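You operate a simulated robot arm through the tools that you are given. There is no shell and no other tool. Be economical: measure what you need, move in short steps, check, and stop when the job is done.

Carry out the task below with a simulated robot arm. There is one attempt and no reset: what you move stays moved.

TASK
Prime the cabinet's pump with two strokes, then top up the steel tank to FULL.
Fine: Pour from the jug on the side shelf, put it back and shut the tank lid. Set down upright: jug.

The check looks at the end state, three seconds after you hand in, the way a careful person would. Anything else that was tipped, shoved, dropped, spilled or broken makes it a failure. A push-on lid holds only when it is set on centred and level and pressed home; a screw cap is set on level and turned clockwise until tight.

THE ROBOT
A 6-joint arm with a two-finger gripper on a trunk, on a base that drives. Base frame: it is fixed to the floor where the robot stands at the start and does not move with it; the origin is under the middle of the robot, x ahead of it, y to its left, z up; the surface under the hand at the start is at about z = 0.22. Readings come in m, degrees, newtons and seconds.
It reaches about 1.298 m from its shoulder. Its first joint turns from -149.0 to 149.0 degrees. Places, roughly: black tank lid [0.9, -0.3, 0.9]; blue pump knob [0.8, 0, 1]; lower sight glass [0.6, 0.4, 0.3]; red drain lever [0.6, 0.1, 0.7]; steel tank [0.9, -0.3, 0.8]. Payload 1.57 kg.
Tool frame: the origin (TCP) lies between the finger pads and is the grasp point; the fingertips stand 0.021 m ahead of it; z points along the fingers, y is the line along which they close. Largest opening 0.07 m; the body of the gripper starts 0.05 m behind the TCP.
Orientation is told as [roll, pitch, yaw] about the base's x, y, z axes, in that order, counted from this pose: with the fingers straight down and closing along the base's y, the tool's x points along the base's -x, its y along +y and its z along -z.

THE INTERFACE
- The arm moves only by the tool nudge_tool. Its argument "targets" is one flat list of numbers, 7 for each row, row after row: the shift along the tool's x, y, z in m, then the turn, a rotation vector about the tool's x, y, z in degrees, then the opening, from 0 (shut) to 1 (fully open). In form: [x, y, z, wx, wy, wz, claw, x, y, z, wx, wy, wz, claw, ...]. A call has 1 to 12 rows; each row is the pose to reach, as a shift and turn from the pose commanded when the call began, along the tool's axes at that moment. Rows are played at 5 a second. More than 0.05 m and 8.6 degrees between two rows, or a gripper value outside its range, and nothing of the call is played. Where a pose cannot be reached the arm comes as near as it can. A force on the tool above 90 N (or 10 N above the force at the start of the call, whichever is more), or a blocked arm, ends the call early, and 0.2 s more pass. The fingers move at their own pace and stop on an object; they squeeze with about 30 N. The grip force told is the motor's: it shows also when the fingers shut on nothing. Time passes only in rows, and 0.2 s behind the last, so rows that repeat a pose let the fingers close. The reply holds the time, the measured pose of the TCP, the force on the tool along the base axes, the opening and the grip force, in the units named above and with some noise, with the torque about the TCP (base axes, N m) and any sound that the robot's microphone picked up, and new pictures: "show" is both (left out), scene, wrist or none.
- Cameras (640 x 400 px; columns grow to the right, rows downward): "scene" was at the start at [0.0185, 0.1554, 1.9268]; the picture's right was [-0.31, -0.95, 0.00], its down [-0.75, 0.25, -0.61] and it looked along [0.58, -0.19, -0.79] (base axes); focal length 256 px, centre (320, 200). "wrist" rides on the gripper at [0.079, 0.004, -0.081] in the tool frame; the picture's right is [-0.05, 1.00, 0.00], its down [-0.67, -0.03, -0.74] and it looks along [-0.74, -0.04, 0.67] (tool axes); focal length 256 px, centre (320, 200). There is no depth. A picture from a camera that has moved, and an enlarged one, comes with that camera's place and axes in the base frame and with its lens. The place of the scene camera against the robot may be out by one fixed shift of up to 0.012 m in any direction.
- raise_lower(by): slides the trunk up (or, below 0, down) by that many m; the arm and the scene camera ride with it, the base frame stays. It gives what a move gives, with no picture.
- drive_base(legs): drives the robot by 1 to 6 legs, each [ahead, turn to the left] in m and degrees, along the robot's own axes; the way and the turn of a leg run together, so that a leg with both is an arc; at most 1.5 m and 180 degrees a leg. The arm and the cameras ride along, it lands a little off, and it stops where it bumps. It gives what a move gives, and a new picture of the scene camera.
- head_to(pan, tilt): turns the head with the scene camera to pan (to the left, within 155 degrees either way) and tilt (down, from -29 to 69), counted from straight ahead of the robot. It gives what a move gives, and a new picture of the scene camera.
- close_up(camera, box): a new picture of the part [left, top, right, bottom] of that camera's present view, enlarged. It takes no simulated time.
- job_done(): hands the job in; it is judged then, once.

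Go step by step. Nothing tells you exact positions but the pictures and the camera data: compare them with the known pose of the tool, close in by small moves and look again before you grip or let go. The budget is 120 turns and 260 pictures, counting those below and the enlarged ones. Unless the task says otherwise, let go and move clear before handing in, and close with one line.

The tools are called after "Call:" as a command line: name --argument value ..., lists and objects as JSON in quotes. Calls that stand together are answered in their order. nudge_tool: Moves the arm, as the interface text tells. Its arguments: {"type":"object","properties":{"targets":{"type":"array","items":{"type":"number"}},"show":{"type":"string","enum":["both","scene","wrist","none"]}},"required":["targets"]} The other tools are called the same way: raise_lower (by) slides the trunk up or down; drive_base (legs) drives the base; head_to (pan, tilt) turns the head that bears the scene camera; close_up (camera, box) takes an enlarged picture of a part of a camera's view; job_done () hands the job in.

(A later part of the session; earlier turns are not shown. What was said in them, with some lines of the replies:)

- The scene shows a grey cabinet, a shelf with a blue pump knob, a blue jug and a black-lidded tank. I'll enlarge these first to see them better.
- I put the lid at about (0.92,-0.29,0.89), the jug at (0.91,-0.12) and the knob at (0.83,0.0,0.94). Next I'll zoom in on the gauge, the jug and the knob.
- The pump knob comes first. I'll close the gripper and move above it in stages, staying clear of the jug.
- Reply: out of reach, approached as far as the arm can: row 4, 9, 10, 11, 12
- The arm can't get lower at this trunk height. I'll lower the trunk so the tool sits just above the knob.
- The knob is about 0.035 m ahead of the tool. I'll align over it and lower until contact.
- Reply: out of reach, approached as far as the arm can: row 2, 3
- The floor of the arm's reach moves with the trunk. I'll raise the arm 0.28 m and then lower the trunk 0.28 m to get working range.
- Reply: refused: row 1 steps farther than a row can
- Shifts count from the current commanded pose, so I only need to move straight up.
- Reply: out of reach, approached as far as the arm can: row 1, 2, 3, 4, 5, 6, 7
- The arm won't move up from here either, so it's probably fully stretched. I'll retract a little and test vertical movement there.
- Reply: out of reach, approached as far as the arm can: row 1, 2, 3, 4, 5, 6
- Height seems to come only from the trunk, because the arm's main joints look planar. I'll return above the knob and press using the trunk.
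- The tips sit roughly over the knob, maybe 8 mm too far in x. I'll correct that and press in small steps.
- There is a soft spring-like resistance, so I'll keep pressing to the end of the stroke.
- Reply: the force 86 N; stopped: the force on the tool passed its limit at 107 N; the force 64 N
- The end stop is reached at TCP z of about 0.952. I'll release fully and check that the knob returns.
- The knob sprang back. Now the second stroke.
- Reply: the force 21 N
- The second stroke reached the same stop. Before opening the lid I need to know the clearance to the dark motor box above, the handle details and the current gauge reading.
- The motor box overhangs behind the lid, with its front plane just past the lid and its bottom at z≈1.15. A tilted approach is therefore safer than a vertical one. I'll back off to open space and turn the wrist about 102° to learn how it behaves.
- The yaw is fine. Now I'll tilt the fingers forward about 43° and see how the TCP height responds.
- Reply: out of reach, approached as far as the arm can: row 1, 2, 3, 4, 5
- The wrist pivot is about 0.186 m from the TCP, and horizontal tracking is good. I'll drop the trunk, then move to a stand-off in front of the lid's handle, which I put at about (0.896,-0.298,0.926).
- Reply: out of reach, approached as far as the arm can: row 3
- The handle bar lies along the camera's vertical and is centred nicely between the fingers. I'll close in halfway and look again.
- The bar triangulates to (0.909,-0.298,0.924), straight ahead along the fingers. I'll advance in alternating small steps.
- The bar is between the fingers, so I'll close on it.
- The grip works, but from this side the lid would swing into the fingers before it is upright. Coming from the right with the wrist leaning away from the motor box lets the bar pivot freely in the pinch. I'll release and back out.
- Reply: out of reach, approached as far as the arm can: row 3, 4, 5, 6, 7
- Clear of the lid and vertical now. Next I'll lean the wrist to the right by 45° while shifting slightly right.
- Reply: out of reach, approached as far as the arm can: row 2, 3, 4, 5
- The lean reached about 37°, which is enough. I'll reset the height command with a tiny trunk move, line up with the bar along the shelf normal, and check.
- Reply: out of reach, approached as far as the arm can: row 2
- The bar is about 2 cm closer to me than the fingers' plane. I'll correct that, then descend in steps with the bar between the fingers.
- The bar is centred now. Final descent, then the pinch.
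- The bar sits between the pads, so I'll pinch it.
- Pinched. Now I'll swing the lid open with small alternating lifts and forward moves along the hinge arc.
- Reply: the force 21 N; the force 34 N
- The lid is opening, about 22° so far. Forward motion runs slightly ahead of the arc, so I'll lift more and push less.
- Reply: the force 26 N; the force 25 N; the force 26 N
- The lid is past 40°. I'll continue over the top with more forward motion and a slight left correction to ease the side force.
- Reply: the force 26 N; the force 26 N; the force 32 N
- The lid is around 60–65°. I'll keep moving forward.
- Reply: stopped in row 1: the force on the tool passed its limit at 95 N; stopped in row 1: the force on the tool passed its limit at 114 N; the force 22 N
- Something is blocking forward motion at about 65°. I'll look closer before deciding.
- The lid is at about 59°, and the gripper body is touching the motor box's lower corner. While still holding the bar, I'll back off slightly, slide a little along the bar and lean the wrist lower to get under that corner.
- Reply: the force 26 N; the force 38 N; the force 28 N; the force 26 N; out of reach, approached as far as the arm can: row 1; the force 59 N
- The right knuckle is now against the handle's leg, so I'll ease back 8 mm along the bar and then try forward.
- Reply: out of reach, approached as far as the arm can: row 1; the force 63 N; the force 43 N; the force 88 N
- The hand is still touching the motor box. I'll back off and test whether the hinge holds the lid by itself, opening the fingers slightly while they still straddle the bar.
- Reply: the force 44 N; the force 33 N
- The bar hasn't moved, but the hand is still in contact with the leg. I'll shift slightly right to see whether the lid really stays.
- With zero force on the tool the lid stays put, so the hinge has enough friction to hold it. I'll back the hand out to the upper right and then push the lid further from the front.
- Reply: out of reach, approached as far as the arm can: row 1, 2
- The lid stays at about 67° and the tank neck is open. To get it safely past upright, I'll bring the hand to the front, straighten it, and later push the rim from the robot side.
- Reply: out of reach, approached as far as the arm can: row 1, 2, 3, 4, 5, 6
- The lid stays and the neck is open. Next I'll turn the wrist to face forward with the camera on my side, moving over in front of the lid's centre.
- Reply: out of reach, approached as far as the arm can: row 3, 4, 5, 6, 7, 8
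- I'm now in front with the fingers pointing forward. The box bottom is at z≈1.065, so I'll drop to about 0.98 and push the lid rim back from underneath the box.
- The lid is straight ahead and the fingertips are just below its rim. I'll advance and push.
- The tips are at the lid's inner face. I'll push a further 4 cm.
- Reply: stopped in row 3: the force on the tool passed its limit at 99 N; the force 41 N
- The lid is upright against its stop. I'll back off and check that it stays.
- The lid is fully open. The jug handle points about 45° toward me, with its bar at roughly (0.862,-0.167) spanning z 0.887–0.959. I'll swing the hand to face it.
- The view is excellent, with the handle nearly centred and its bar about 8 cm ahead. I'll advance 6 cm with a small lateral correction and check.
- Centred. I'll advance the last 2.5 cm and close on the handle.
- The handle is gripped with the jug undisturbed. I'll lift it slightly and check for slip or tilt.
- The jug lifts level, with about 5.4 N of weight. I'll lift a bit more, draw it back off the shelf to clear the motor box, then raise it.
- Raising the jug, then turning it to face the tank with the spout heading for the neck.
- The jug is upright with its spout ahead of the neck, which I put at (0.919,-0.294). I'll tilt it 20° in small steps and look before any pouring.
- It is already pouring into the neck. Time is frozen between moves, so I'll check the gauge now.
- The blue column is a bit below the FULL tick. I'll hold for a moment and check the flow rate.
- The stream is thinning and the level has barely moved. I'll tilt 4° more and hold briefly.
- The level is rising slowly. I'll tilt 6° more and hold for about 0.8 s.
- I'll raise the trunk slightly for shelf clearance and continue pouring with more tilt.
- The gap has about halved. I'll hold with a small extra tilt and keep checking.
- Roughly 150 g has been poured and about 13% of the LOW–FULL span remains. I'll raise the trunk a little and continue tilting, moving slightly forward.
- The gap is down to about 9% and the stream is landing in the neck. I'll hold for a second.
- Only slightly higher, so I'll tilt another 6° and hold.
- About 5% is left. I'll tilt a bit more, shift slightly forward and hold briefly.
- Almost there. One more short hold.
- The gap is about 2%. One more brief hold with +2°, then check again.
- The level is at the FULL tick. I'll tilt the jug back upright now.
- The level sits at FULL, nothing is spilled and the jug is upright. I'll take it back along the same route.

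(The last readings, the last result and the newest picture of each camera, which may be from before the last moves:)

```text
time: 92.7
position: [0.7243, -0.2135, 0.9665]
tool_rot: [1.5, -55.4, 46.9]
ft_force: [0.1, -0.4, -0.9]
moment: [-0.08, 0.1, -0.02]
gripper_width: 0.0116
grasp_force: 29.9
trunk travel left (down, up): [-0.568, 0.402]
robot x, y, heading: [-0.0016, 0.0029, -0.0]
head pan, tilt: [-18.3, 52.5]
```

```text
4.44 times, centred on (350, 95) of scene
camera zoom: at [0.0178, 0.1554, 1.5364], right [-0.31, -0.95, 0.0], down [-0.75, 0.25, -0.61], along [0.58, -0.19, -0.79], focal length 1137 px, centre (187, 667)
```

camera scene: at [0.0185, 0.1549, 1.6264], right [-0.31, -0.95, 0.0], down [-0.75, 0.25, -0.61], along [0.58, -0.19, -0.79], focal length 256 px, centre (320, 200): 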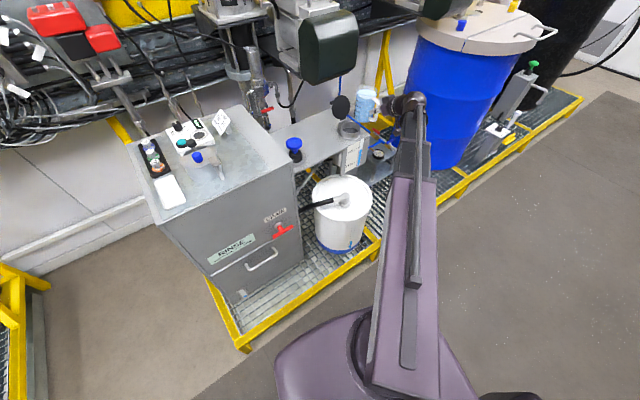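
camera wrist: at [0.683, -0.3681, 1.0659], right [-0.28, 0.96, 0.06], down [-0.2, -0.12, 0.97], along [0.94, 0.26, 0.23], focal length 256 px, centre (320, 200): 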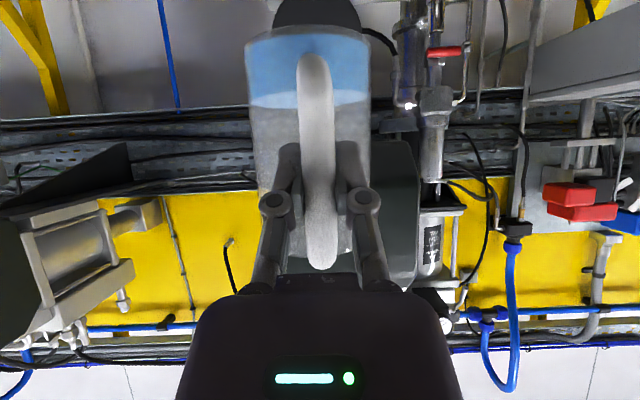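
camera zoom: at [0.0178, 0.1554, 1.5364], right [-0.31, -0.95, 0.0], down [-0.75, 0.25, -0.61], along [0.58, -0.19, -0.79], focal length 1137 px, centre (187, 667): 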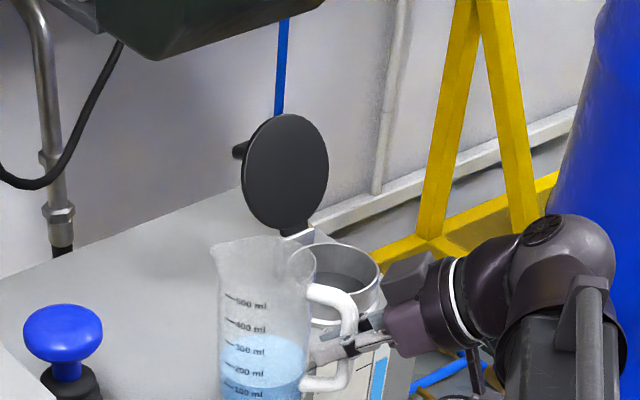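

Moving the jug back over its original spot.

Call:
nudge_tool --targets '[-0.012, -0.011, 0.0175, 0, 0, 0, 0, -0.024, -0.022, 0.0349, 0, 0, 0, 0, -0.036, -0.0331, 0.0524, 0, 0, 0, 0, -0.048, -0.0441, 0.0699, 0, 0, 0, 0, -0.06, -0.0551, 0.0873, 0, 0, 0, 0, -0.072, -0.0661, 0.1048, 0, 0, 0, 0]' --show "wrist"

Call:
raise_lower --by -0.025

Call:
close_up --camera "scene" --box '[290, 60, 390, 130]'

Call:
close_up --camera "wrist" --box '[160, 0, 480, 200]'

```text
time: 94.1
position: [0.8578, -0.1624, 0.9658]
tool_rot: [1.5, -55.3, 46.8]
ft_force: [-0.4, 0.8, -1.4]
moment: [-0.07, 0.1, -0.01]
gripper_width: 0.0117
grasp_force: 29.8
trunk travel left (down, up): [-0.568, 0.402]
robot x, y, heading: [-0.0024, 0.0048, 0.1]
head pan, tilt: [-18.3, 52.5]
camera wrist: at [0.7794, -0.243, 0.9459], right [-0.72, 0.69, 0.06], down [-0.12, -0.21, 0.97], along [0.68, 0.69, 0.23], focal length 256 px, centre (320, 200)
```

wrist: 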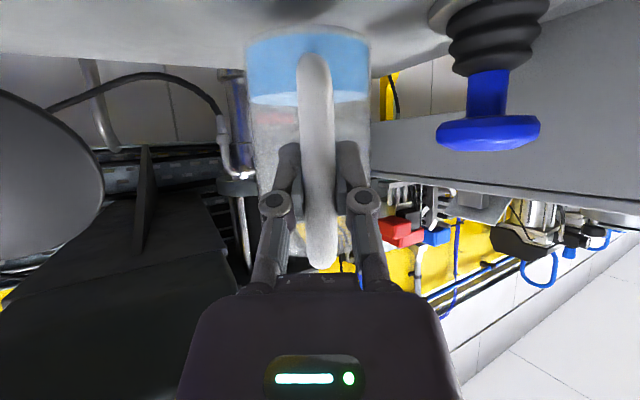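

```text
time: 94.8
position: [0.8571, -0.1633, 0.9417]
tool_rot: [1.5, -55.3, 46.8]
ft_force: [0.6, 0.6, -2.0]
moment: [-0.1, 0.12, 0.02]
gripper_width: 0.0116
grasp_force: 30.4
trunk travel left (down, up): [-0.543, 0.427]
robot x, y, heading: [0.0003, 0.0054, 0.1]
head pan, tilt: [-18.3, 52.5]
```

```text
5.71 times, centred on (340, 95) of scene
camera zoom: at [0.0179, 0.1554, 1.5113], right [-0.31, -0.95, 0.0], down [-0.75, 0.25, -0.61], along [0.58, -0.19, -0.79], focal length 1462 px, centre (206, 800)
```

zoom: 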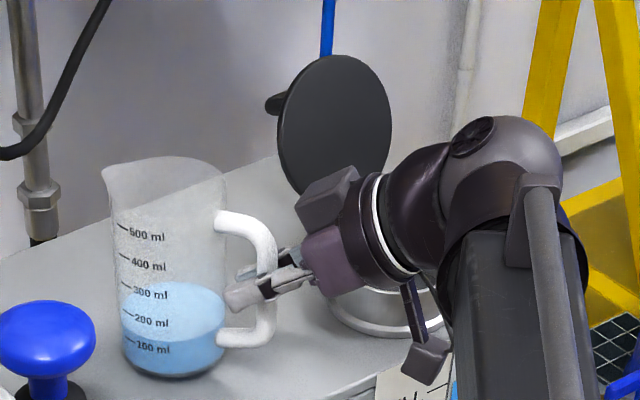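

```text
2.00 times, centred on (320, 100) of wrist
camera zoom: at [0.779, -0.2428, 0.921], right [-0.72, 0.69, 0.06], down [-0.12, -0.21, 0.97], along [0.68, 0.69, 0.23], focal length 512 px, centre (320, 400)
```

zoom: 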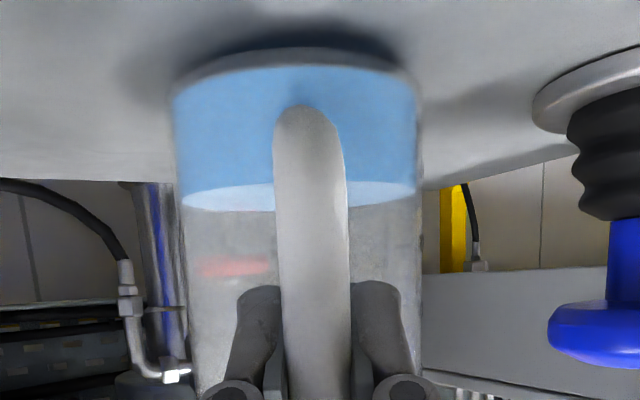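

The jug is about 1 cm above the shelf. Lowering until contact.

Call:
raise_lower --by -0.007

Call:
raise_lower --by -0.003

Call:
close_up --camera "scene" --box '[290, 60, 390, 130]'

Call:
close_up --camera "wrist" --box '[160, 0, 480, 200]'

```text
time: 95.4
position: [0.8565, -0.162, 0.936]
tool_rot: [1.4, -55.5, 46.9]
ft_force: [0.1, -0.6, 7.0]
moment: [0.54, -0.66, 0.01]
gripper_width: 0.0117
grasp_force: 29.8
trunk travel left (down, up): [-0.536, 0.434]
robot x, y, heading: [-0.0004, 0.0025, -0.1]
head pan, tilt: [-18.3, 52.5]
```

```text
time: 95.9
position: [0.8551, -0.1628, 0.9322]
tool_rot: [1.4, -55.3, 46.9]
ft_force: [-3.8, -2.8, 11.2]
moment: [0.29, -0.5, -0.03]
gripper_width: 0.0118
grasp_force: 29.7
trunk travel left (down, up): [-0.533, 0.437]
robot x, y, heading: [-0.0042, 0.005, 0.2]
head pan, tilt: [-18.3, 52.5]
```

```text
5.71 times, centred on (340, 95) of scene
camera zoom: at [0.016, 0.1553, 1.5015], right [-0.31, -0.95, 0.0], down [-0.75, 0.25, -0.61], along [0.58, -0.19, -0.79], focal length 1462 px, centre (206, 800)
```

zoom: 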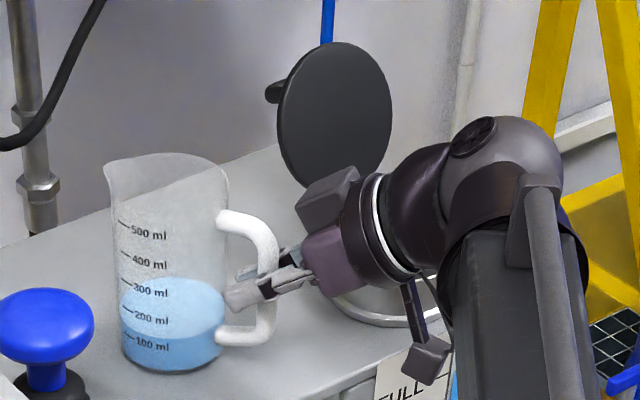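

```text
2.00 times, centred on (320, 100) of wrist
camera zoom: at [0.7777, -0.2431, 0.9122], right [-0.72, 0.69, 0.06], down [-0.12, -0.21, 0.97], along [0.68, 0.69, 0.23], focal length 512 px, centre (320, 400)
```

zoom: 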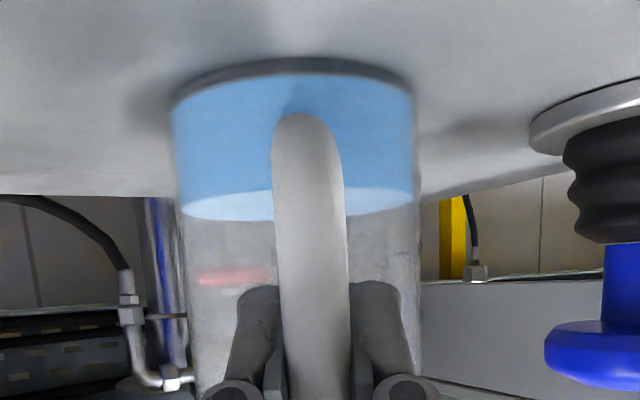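

The jug is in contact with the shelf with only a tiny lean, so I'll open the fingers.

Call:
nudge_tool --targets '[0, 0, 0, 0, 0, 0, 0.3, 0, 0, 0, 0, 0, 0, 0.6, 0, 0, 0, 0, 0, 0, 0.7]' --show "wrist"

Call:
close_up --camera "scene" --box '[290, 60, 390, 130]'

```text
time: 96.7
position: [0.8572, -0.1628, 0.9311]
tool_rot: [1.4, -55.4, 46.8]
ft_force: [1.5, -0.2, 0.4]
moment: [0.0, 0.0, 0.03]
gripper_width: 0.0487
grasp_force: 0.0
trunk travel left (down, up): [-0.533, 0.437]
robot x, y, heading: [-0.0075, 0.0074, -0.2]
head pan, tilt: [-18.3, 52.5]
camera wrist: at [0.7789, -0.2428, 0.9111], right [-0.72, 0.69, 0.06], down [-0.12, -0.21, 0.97], along [0.68, 0.69, 0.23], focal length 256 px, centre (320, 200)
```

wrist: 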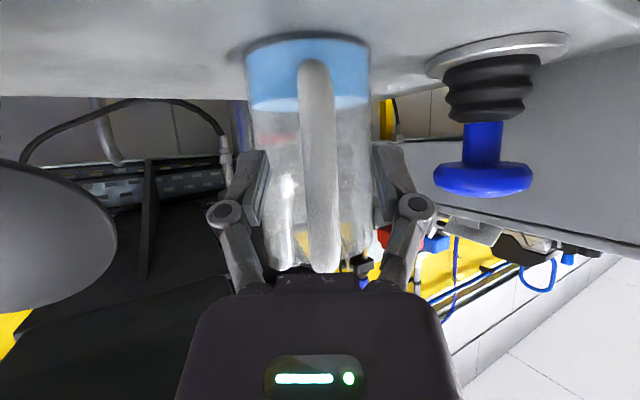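

```text
5.71 times, centred on (340, 95) of scene
camera zoom: at [0.0178, 0.1554, 1.5013], right [-0.31, -0.95, 0.0], down [-0.75, 0.25, -0.61], along [0.58, -0.19, -0.79], focal length 1462 px, centre (206, 800)
```

zoom: 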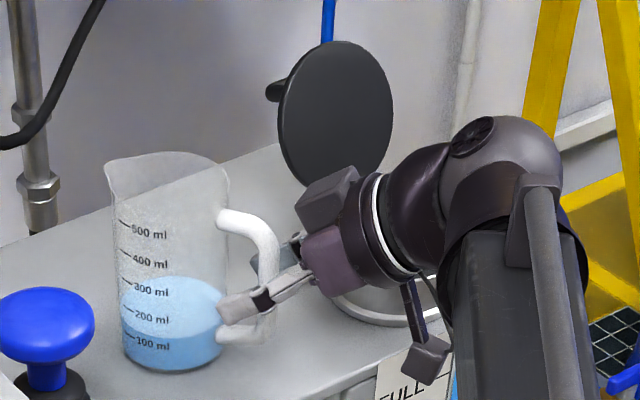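

The jug stands upright at its spot. I'll back away, raise, and swing round to the lid's right side so I can hook behind its edge and pull it closed.

Call:
nudge_tool --targets '[0.017, 0, -0.0247, 0, 0, 0, 0.7, 0.034, 0, -0.0494, 0, 0, 0, 0.7, 0.0509, 0, -0.0742, 0, 0, 0, 0.7]' --show "none"

Call:
raise_lower --by 0.065

Call:
nudge_tool --targets '[0.0016, -0.036, -0.0024, -2.9, 0, -2, 0, 0.0033, -0.0721, -0.0048, -5.9, 0, -4.1, 0, 0.0049, -0.1081, -0.0072, -8.8, 0, -6.1, 0, 0.0066, -0.1442, -0.0095, -11.8, 0, -8.1, 0, 0.0082, -0.1802, -0.0119, -14.7, 0, -10.1, 0, 0.0099, -0.2163, -0.0143, -17.7, 0, -12.2, 0, 0.0115, -0.2523, -0.0167, -20.6, 0, -14.2, 0]'

Call:
close_up --camera "scene" --box '[290, 50, 410, 140]'

```text
time: 97.5
position: [0.7967, -0.2295, 0.9321]
tool_rot: [1.4, -55.5, 47.0]
ft_force: [0.7, 0.9, 0.2]
moment: [0.04, 0.02, 0.02]
gripper_width: 0.0489
grasp_force: 0.0
trunk travel left (down, up): [-0.533, 0.437]
robot x, y, heading: [-0.0022, 0.0036, 0.1]
head pan, tilt: [-18.3, 52.5]
```

```text
time: 98.5
position: [0.7989, -0.2293, 0.9967]
tool_rot: [1.6, -55.4, 46.9]
ft_force: [0.0, -0.1, -0.8]
moment: [0.04, 0.01, -0.02]
gripper_width: 0.0487
grasp_force: 0.0
trunk travel left (down, up): [-0.598, 0.372]
robot x, y, heading: [-0.0049, 0.0024, -0.3]
head pan, tilt: [-18.3, 52.5]
```

```text
time: 100.1
position: [0.9708, -0.4128, 0.9982]
tool_rot: [1.5, -55.7, 71.9]
ft_force: [-1.1, 0.7, -0.2]
moment: [0.03, 0.0, -0.03]
gripper_width: 0.0001
grasp_force: 29.1
out of reach, approached as far as the arm can: row 7
trunk travel left (down, up): [-0.598, 0.372]
robot x, y, heading: [0.001, 0.0036, -0.0]
head pan, tilt: [-18.3, 52.5]
camera scene: at [0.0182, 0.155, 1.5664], right [-0.31, -0.95, 0.0], down [-0.75, 0.25, -0.61], along [0.58, -0.19, -0.79], focal length 256 px, centre (320, 200)
camera wrist: at [0.9346, -0.5183, 0.9759], right [-0.95, 0.32, 0.06], down [-0.02, -0.24, 0.97], along [0.32, 0.92, 0.24], focal length 256 px, centre (320, 200)
```

scene: 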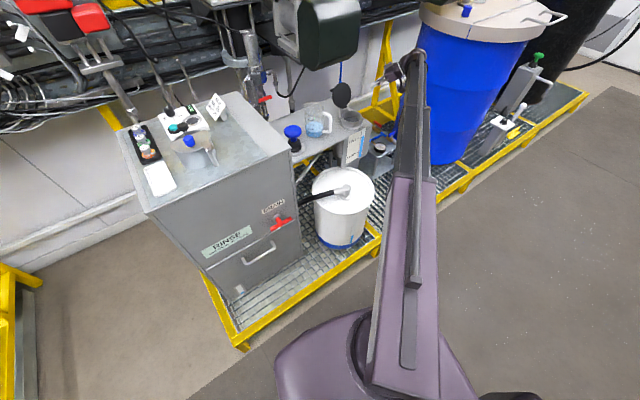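
wrist: 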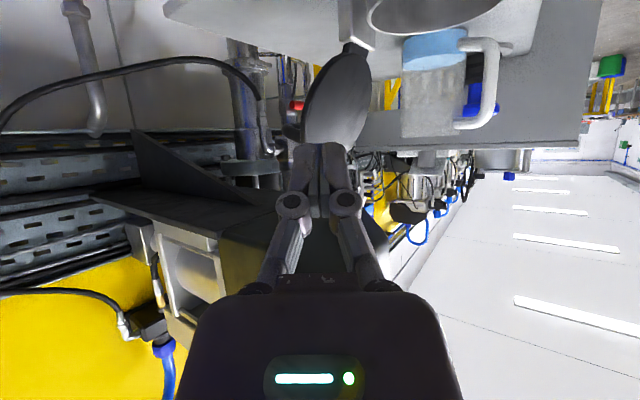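

```text
4.44 times, centred on (350, 95) of scene
camera zoom: at [0.0182, 0.155, 1.5664], right [-0.31, -0.95, 0.0], down [-0.75, 0.25, -0.61], along [0.58, -0.19, -0.79], focal length 1137 px, centre (187, 667)
```

zoom: 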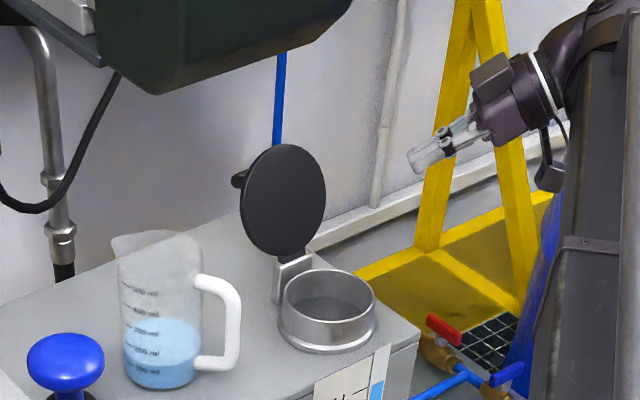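

The lid is leaning slightly back past upright, with its right edge at about b≈0.60. I'll rotate the hand onto its thin side so the fingers can slip behind that edge.

Call:
raise_lower --by 0.002

Call:
nudge_tool --targets '[0, 0, 0, 4.1, 0, 2.8, 0, 0, 0, 0, 8.25, 0, 5.64, 0]' --show "none"

Call:
nudge_tool --targets '[0, 0, 0, 0, 0, -8.2, 0, 0, 0, 0, 0, 0, -16.4, 0, 0, 0, 0, 0, 0, -24.6, 0, 0, 0, 0, 0, 0, -32.8, 0, 0, 0, 0, 0, 0, -41, 0, 0, 0, 0, 0, 0, -49.2, 0, 0, 0, 0, 0, 0, -57.4, 0, 0, 0, 0, 0, 0, -65.6, 0, 0, 0, 0, 0, 0, -73.8, 0, 0, 0, 0, 0, 0, -82, 0, 0, 0, 0, 0, 0, -90, 0]'

Call:
close_up --camera "scene" --box '[290, 50, 410, 140]'

```text
time: 100.6
position: [0.969, -0.4121, 1.0002]
tool_rot: [1.3, -55.7, 72.0]
ft_force: [0.2, -0.5, -0.2]
moment: [0.02, 0.0, 0.02]
gripper_width: 0.0002
grasp_force: 28.9
trunk travel left (down, up): [-0.6, 0.37]
robot x, y, heading: [0.0012, 0.003, 0.0]
head pan, tilt: [-18.3, 52.5]
```

```text
time: 101.2
position: [0.9696, -0.4116, 0.9989]
tool_rot: [1.3, -55.6, 62.0]
ft_force: [-1.6, 0.6, -0.5]
moment: [-0.02, -0.03, -0.01]
gripper_width: 0.0
grasp_force: 29.0
trunk travel left (down, up): [-0.6, 0.37]
robot x, y, heading: [0.0011, 0.0035, -0.0]
head pan, tilt: [-18.3, 52.5]
```

```text
time: 103.6
position: [0.97, -0.4117, 0.9985]
tool_rot: [-55.0, -9.4, 147.0]
ft_force: [-0.1, 0.0, 0.2]
moment: [-0.03, 0.0, 0.01]
gripper_width: 0.0
grasp_force: 28.2
out of reach, approached as far as the arm can: row 11
trunk travel left (down, up): [-0.6, 0.37]
robot x, y, heading: [-0.0022, 0.0023, -0.0]
head pan, tilt: [-18.3, 52.5]
camera scene: at [0.0178, 0.1554, 1.5683], right [-0.31, -0.95, 0.0], down [-0.75, 0.25, -0.61], along [0.58, -0.19, -0.79], focal length 256 px, centre (320, 200)
camera wrist: at [1.0043, -0.5166, 1.0271], right [-0.47, -0.38, -0.8], down [-0.81, -0.18, 0.56], along [-0.35, 0.91, -0.22], focal length 256 px, centre (320, 200)
```

scene: 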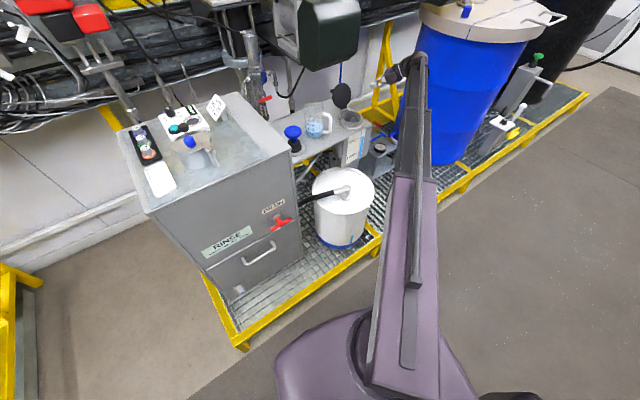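
wrist: 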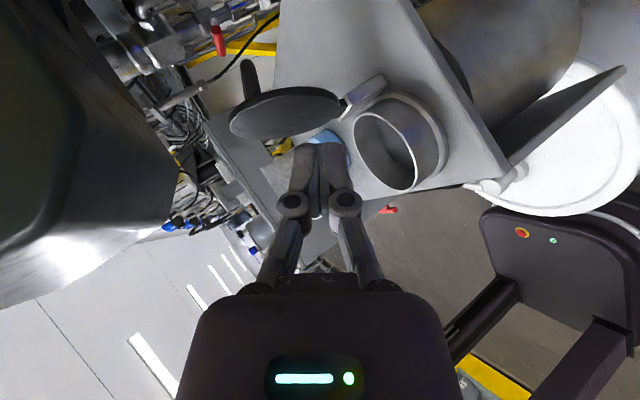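

```text
4.44 times, centred on (350, 95) of scene
camera zoom: at [0.0178, 0.1554, 1.5683], right [-0.31, -0.95, 0.0], down [-0.75, 0.25, -0.61], along [0.58, -0.19, -0.79], focal length 1137 px, centre (187, 667)
```

zoom: 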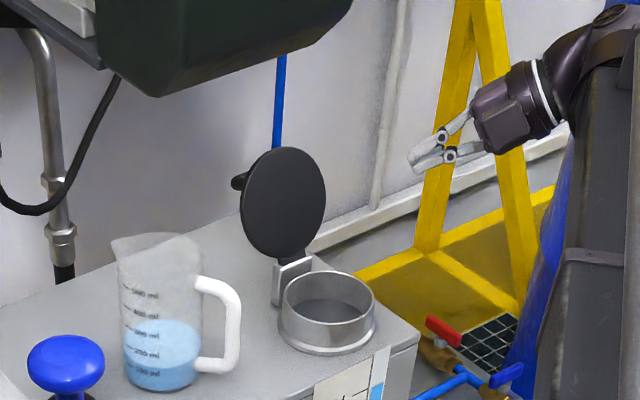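

The roll worked and the path behind the lid looks clear. I'll lower and move to a point just right of and behind the lid's edge.

Call:
raise_lower --by -0.062

Call:
nudge_tool --targets '[0.0069, -0.0183, 0.0236, 0, 0, 0, 0, 0.0138, -0.0366, 0.0471, 0, 0, 0, 0, 0.0206, -0.0548, 0.0707, 0, 0, 0, 0, 0.0275, -0.0731, 0.0942, 0, 0, 0, 0]'

Call:
close_up --camera "scene" --box '[310, 50, 410, 120]'

```text
time: 104.7
position: [0.9695, -0.4116, 0.9376]
tool_rot: [-55.0, -9.6, 147.0]
ft_force: [-0.6, -0.2, -0.3]
moment: [0.0, 0.03, -0.01]
gripper_width: 0.0
grasp_force: 28.9
trunk travel left (down, up): [-0.538, 0.432]
robot x, y, heading: [-0.0005, 0.0073, 0.1]
head pan, tilt: [-18.3, 52.5]
```

```text
time: 105.7
position: [1.0595, -0.3283, 0.937]
tool_rot: [-54.9, -9.6, 147.0]
ft_force: [0.8, 0.4, 0.4]
moment: [-0.02, -0.01, -0.04]
gripper_width: 0.0
grasp_force: 28.8
trunk travel left (down, up): [-0.538, 0.432]
robot x, y, heading: [-0.0039, 0.0096, 0.1]
head pan, tilt: [-18.3, 52.5]
camera scene: at [0.018, 0.1555, 1.5063], right [-0.31, -0.95, 0.0], down [-0.75, 0.25, -0.61], along [0.58, -0.19, -0.79], focal length 256 px, centre (320, 200)
camera wrist: at [1.0943, -0.4322, 0.9647], right [-0.47, -0.38, -0.8], down [-0.81, -0.18, 0.56], along [-0.35, 0.91, -0.22], focal length 256 px, centre (320, 200)
```

scene: 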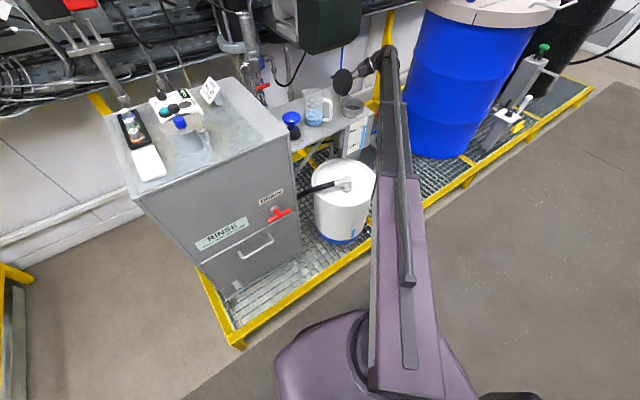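
wrist: 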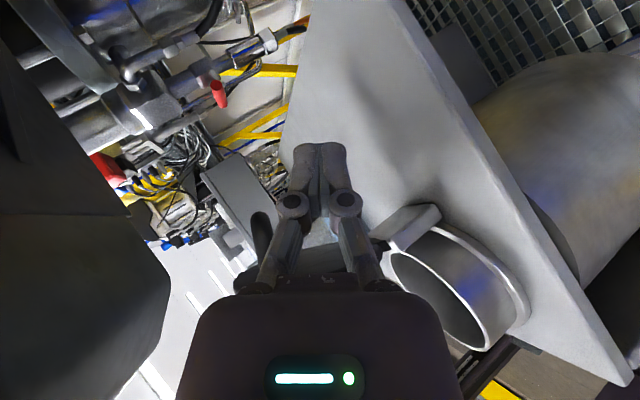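

```text
5.71 times, centred on (360, 85) of scene
camera zoom: at [0.018, 0.1555, 1.5063], right [-0.31, -0.95, 0.0], down [-0.75, 0.25, -0.61], along [0.58, -0.19, -0.79], focal length 1462 px, centre (91, 857)
```

zoom: 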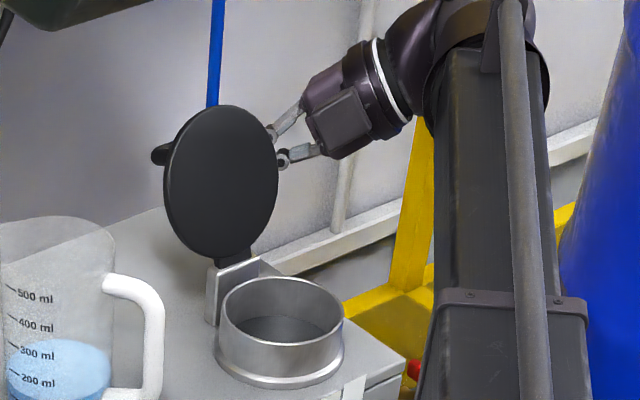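

The fingers are behind the lid. I'll slide left 3 cm for overlap and then pull toward me.

Call:
nudge_tool --targets '[-0.0115, -0.0033, 0.009, 0, 0, 0, 0, -0.023, -0.0066, 0.0181, 0, 0, 0, 0, -0.029, -0.001, 0.0124, 0, 0, 0, 0, -0.0351, 0.0045, 0.0067, 0, 0, 0, 0, -0.0411, 0.0101, 0.001, 0, 0, 0, 0]'

Call:
close_up --camera "scene" --box '[310, 50, 410, 120]'

```text
time: 106.9
position: [1.021, -0.3112, 0.9372]
tool_rot: [-55.0, -9.6, 147.0]
ft_force: [2.0, -2.2, 0.1]
moment: [0.06, 0.06, 0.05]
gripper_width: 0.0
grasp_force: 28.1
trunk travel left (down, up): [-0.538, 0.432]
robot x, y, heading: [-0.0029, 0.0049, -0.2]
head pan, tilt: [-18.3, 52.5]
camera scene: at [0.018, 0.1552, 1.5064], right [-0.31, -0.95, 0.0], down [-0.75, 0.25, -0.61], along [0.58, -0.19, -0.79], focal length 256 px, centre (320, 200)
camera wrist: at [1.056, -0.4147, 0.9648], right [-0.47, -0.38, -0.8], down [-0.81, -0.18, 0.56], along [-0.35, 0.91, -0.22], focal length 256 px, centre (320, 200)
```

scene: 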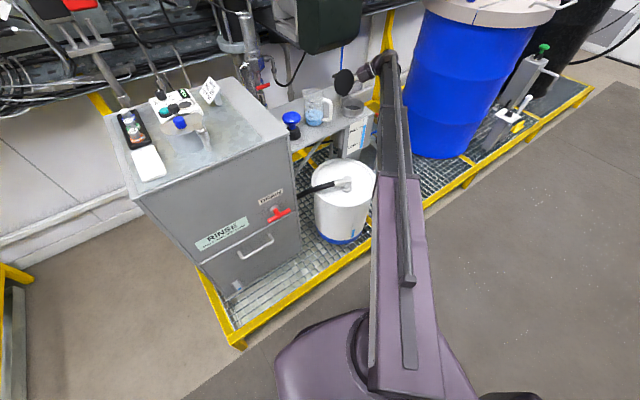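
wrist: 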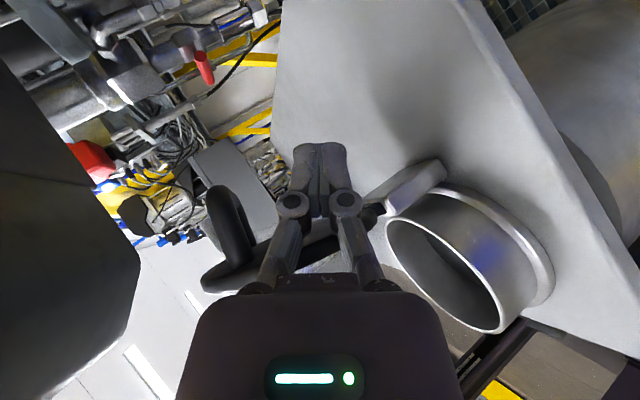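

```text
5.71 times, centred on (360, 85) of scene
camera zoom: at [0.018, 0.1552, 1.5064], right [-0.31, -0.95, 0.0], down [-0.75, 0.25, -0.61], along [0.58, -0.19, -0.79], focal length 1462 px, centre (91, 857)
```

zoom: 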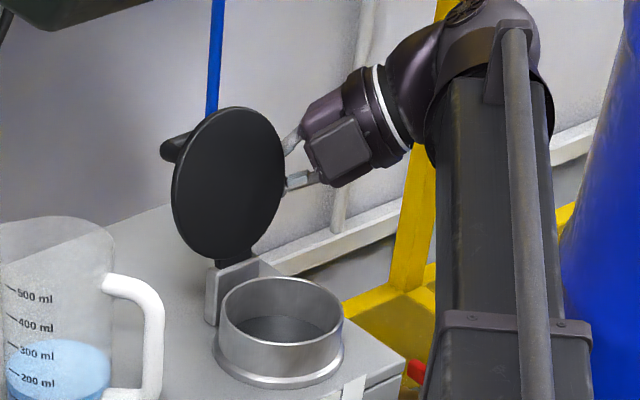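

Contact has been made. I'll keep pulling toward me.

Call:
nudge_tool --targets '[-0.006, 0.0056, -0.0057, 0, 0, 0, 0, -0.0121, 0.0111, -0.0114, 0, 0, 0, 0, -0.0182, 0.0167, -0.0171, 0, 0, 0, 0, -0.0242, 0.0222, -0.0228, 0, 0, 0, 0]'

Call:
close_up --camera "scene" --box '[310, 50, 410, 120]'

```text
time: 107.9
position: [0.9849, -0.3239, 0.9349]
tool_rot: [-54.8, -9.5, 146.9]
ft_force: [5.4, -5.7, -5.2]
moment: [0.03, -0.12, 0.06]
gripper_width: 0.0002
grasp_force: 28.6
trunk travel left (down, up): [-0.538, 0.432]
robot x, y, heading: [0.0008, 0.0039, 0.1]
head pan, tilt: [-18.3, 52.5]
camera scene: at [0.0194, 0.1547, 1.5063], right [-0.31, -0.95, 0.0], down [-0.75, 0.25, -0.61], along [0.58, -0.19, -0.79], focal length 256 px, centre (320, 200)
camera wrist: at [1.0189, -0.4277, 0.9634], right [-0.47, -0.38, -0.8], down [-0.81, -0.18, 0.56], along [-0.35, 0.91, -0.22], focal length 256 px, centre (320, 200)
```

scene: 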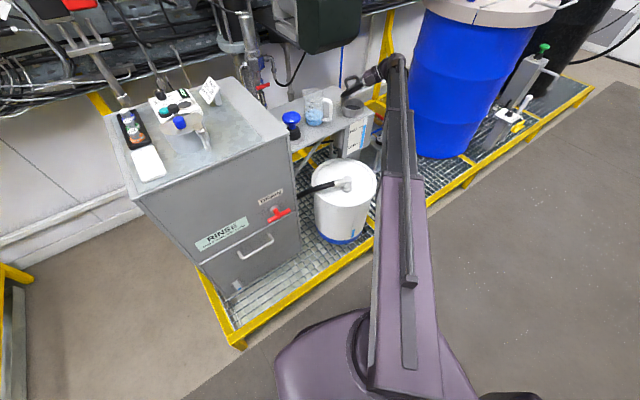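
wrist: 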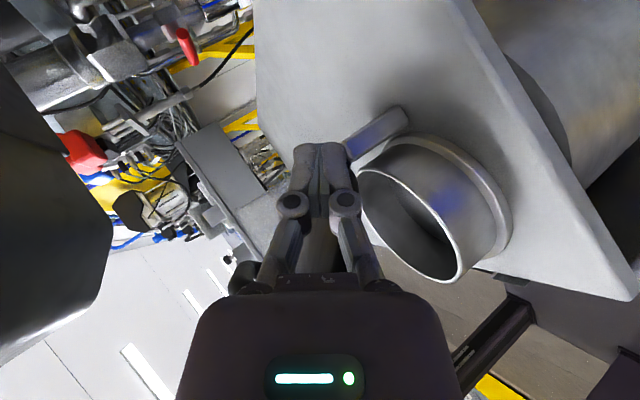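

```text
5.71 times, centred on (360, 85) of scene
camera zoom: at [0.0194, 0.1547, 1.5063], right [-0.31, -0.95, 0.0], down [-0.75, 0.25, -0.61], along [0.58, -0.19, -0.79], focal length 1462 px, centre (91, 857)
```

zoom: 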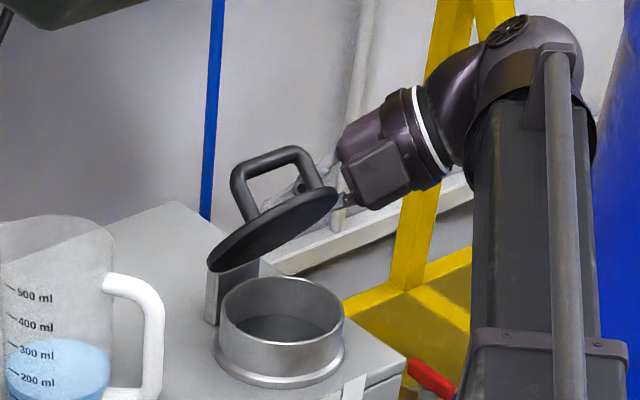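

The lid is at about 45° and still coming down. I'll pull a little more, then lower the trunk to press it toward closed.

Call:
nudge_tool --targets '[-0.006, 0.0056, -0.0057, 0, 0, 0, 0, -0.0121, 0.0111, -0.0114, 0, 0, 0, 0]' --show "none"

Call:
raise_lower --by -0.01

Call:
close_up --camera "scene" --box '[310, 50, 410, 120]'

Call:
close_up --camera "wrist" --box '[0, 0, 640, 400]'

```text
time: 108.5
position: [0.9634, -0.3294, 0.9382]
tool_rot: [-55.0, -9.7, 147.0]
ft_force: [0.7, -0.8, 0.0]
moment: [0.01, 0.0, 0.03]
gripper_width: 0.0
grasp_force: 28.8
trunk travel left (down, up): [-0.538, 0.432]
robot x, y, heading: [-0.0012, 0.0052, -0.0]
head pan, tilt: [-18.3, 52.5]
```

```text
time: 109.0
position: [0.9642, -0.3291, 0.9267]
tool_rot: [-54.9, -9.6, 147.0]
ft_force: [0.4, 0.1, -0.4]
moment: [0.0, -0.04, -0.04]
gripper_width: 0.0
grasp_force: 28.8
trunk travel left (down, up): [-0.528, 0.442]
robot x, y, heading: [-0.0048, 0.0048, 0.1]
head pan, tilt: [-18.3, 52.5]
```

```text
5.71 times, centred on (360, 85) of scene
camera zoom: at [0.0176, 0.1554, 1.4963], right [-0.31, -0.95, 0.0], down [-0.75, 0.25, -0.61], along [0.58, -0.19, -0.79], focal length 1462 px, centre (91, 857)
```

zoom: 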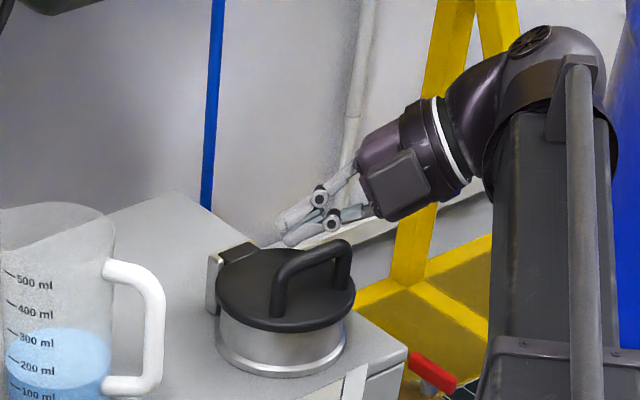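

```text
1.00 times, centred on (320, 200) of wrist (not enlarged: the box is as wide or as high as the picture)
camera zoom: at [0.9987, -0.4331, 0.955], right [-0.47, -0.38, -0.8], down [-0.81, -0.18, 0.56], along [-0.35, 0.91, -0.22], focal length 256 px, centre (320, 200)
```

zoom: 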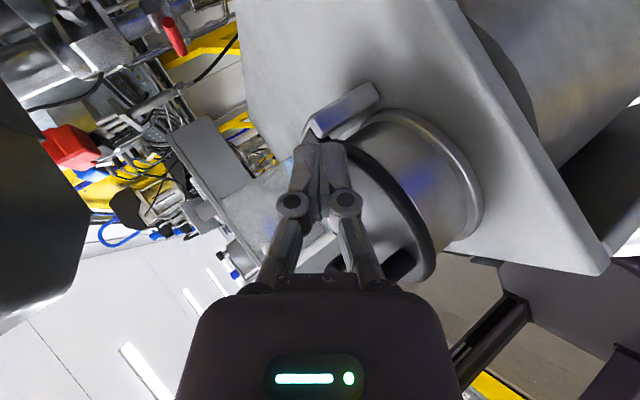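

The lid has dropped shut onto the neck. I'll press it home by pushing down on the handle bar.

Call:
raise_lower --by 0.055

Call:
nudge_tool --targets '[-0.0294, 0.0164, -0.0123, 0, 0, 0, 0, -0.0587, 0.0328, -0.0246, 0, 0, 0, 0]' --show "wrist"

Call:
close_up --camera "scene" --box '[310, 60, 410, 130]'

```text
time: 110.0
position: [0.9647, -0.3291, 0.9824]
tool_rot: [-54.8, -9.6, 147.1]
ft_force: [-0.6, 0.4, 1.0]
moment: [0.01, -0.01, -0.02]
gripper_width: 0.0
grasp_force: 28.3
trunk travel left (down, up): [-0.583, 0.387]
robot x, y, heading: [-0.0038, 0.0035, 0.0]
head pan, tilt: [-18.3, 52.5]
```

```text
time: 110.6
position: [0.8933, -0.3303, 0.9831]
tool_rot: [-55.0, -9.6, 146.9]
ft_force: [-0.8, 0.8, 0.6]
moment: [0.01, 0.02, 0.01]
gripper_width: 0.0
grasp_force: 28.2
out of reach, approached as far as the arm can: row 1
trunk travel left (down, up): [-0.583, 0.387]
robot x, y, heading: [-0.0015, 0.0049, 0.2]
head pan, tilt: [-18.3, 52.5]
camera wrist: at [0.9276, -0.4335, 1.0102], right [-0.47, -0.38, -0.8], down [-0.81, -0.18, 0.56], along [-0.35, 0.91, -0.22], focal length 256 px, centre (320, 200)
```

wrist: 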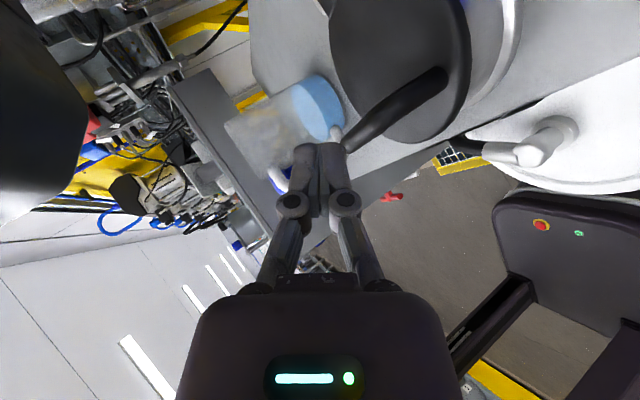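

```text
5.71 times, centred on (360, 95) of scene
camera zoom: at [0.0174, 0.1555, 1.5513], right [-0.31, -0.95, 0.0], down [-0.75, 0.25, -0.61], along [0.58, -0.19, -0.79], focal length 1462 px, centre (91, 800)
```

zoom: 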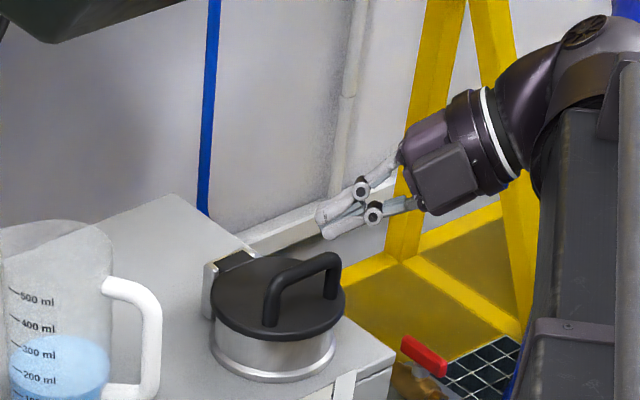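

The tips are above the bar, so I'll lower to press.

Call:
raise_lower --by -0.02

Call:
raise_lower --by -0.008

Call:
close_up --camera "wrist" --box '[200, 0, 520, 200]'

```text
time: 111.3
position: [0.8937, -0.3291, 0.9635]
tool_rot: [-55.1, -9.5, 146.8]
ft_force: [5.7, -3.8, 18.6]
moment: [0.0, -0.24, -0.04]
gripper_width: 0.0
grasp_force: 28.8
trunk travel left (down, up): [-0.563, 0.407]
robot x, y, heading: [-0.0025, 0.0038, -0.2]
head pan, tilt: [-18.3, 52.5]
```

```text
time: 111.8
position: [0.8912, -0.3297, 0.9628]
tool_rot: [-56.0, -9.2, 147.0]
ft_force: [20.7, -19.8, 74.6]
moment: [-0.02, -1.04, -0.31]
gripper_width: 0.0
grasp_force: 28.1
trunk travel left (down, up): [-0.555, 0.415]
robot x, y, heading: [-0.0025, 0.005, 0.0]
head pan, tilt: [-18.3, 52.5]
```

```text
2.00 times, centred on (360, 100) of wrist
camera zoom: at [0.9257, -0.4342, 0.9894], right [-0.46, -0.37, -0.81], down [-0.82, -0.18, 0.55], along [-0.35, 0.91, -0.22], focal length 512 px, centre (240, 400)
```

zoom: 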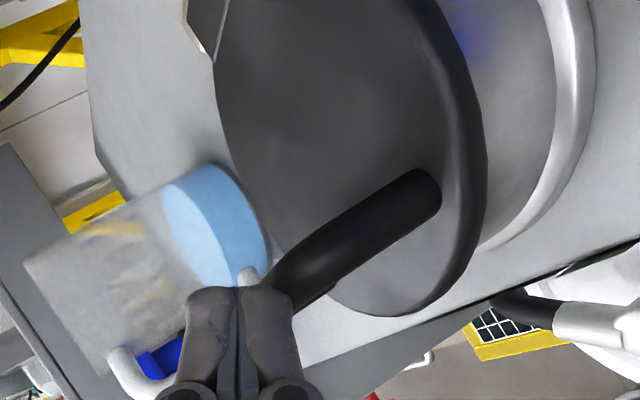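

Pressed firmly with about 75 N and no give, so the lid is home. Now I'll lift off and move clear.

Call:
raise_lower --by 0.06

Call:
nudge_tool --targets '[-0.0242, 0.0222, -0.0228, 0, 0, 0, 0, -0.0484, 0.0445, -0.0456, 0, 0, 0, 0, -0.0726, 0.0667, -0.0684, 0, 0, 0, 0, -0.0968, 0.089, -0.0912, 0, 0, 0, 0]' --show "scene"

Call:
close_up --camera "scene" --box '[275, 70, 395, 160]'

Call:
close_up --camera "scene" --box '[325, 100, 385, 160]'

```text
time: 112.8
position: [0.8942, -0.3302, 1.012]
tool_rot: [-54.9, -9.6, 147.0]
ft_force: [0.5, -0.4, 0.2]
moment: [-0.01, 0.0, 0.02]
gripper_width: 0.0
grasp_force: 28.5
trunk travel left (down, up): [-0.615, 0.355]
robot x, y, heading: [-0.0008, 0.0051, -0.1]
head pan, tilt: [-18.3, 52.5]
```

```text
time: 113.8
position: [0.7532, -0.3664, 1.0137]
tool_rot: [-54.8, -11.8, 145.4]
ft_force: [-0.6, -0.1, 0.7]
moment: [0.04, -0.03, 0.0]
gripper_width: 0.0
grasp_force: 29.3
out of reach, approached as far as the arm can: row 2, 3, 4
trunk travel left (down, up): [-0.615, 0.355]
robot x, y, heading: [-0.0013, -0.0034, 0.0]
head pan, tilt: [-18.3, 52.5]
camera scene: at [0.0171, 0.155, 1.5834], right [-0.31, -0.95, 0.0], down [-0.75, 0.25, -0.61], along [0.58, -0.19, -0.79], focal length 256 px, centre (320, 200)
```

scene: 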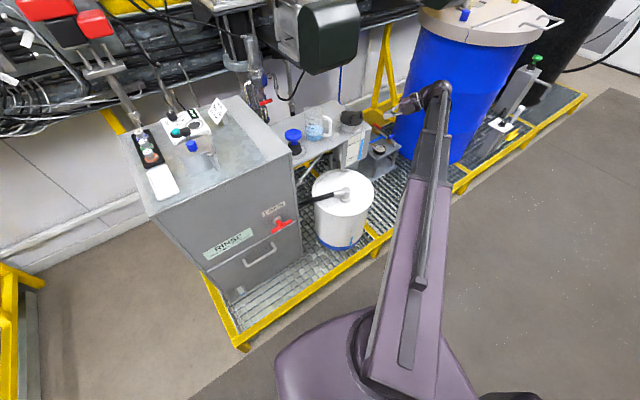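

```text
4.44 times, centred on (335, 115) of scene
camera zoom: at [0.0171, 0.155, 1.5834], right [-0.31, -0.95, 0.0], down [-0.75, 0.25, -0.61], along [0.58, -0.19, -0.79], focal length 1137 px, centre (253, 578)
```

zoom: 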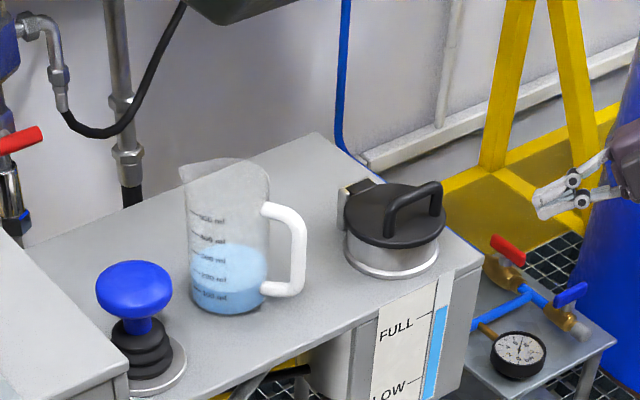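

```text
6.67 times, centred on (355, 130) of scene
camera zoom: at [0.0171, 0.155, 1.5834], right [-0.31, -0.95, 0.0], down [-0.75, 0.25, -0.61], along [0.58, -0.19, -0.79], focal length 1706 px, centre (87, 667)
```

zoom: 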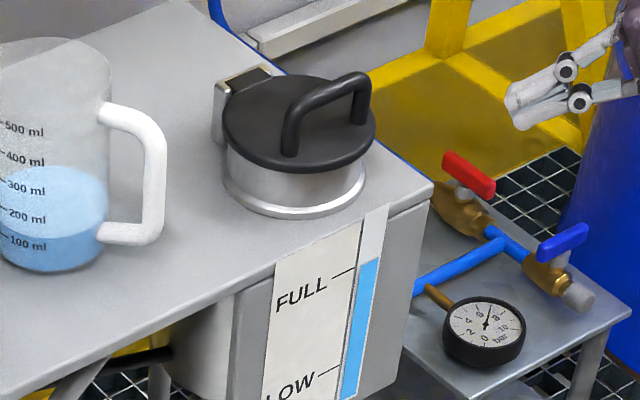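

The jug stands upright on the shelf, the tank level is at FULL, the lid is shut and pressed home, both pump strokes are done, and the arm is clear.

Call:
job_done

```text
The job is handed in.
```

I gave the pump two full strokes, filled the tank to the FULL mark from the jug, set the jug back upright on the shelf, and shut the lid and pressed it home. I saw no spills or disturbed items, though the gripper did touch the overhead motor box while I was opening the lid.
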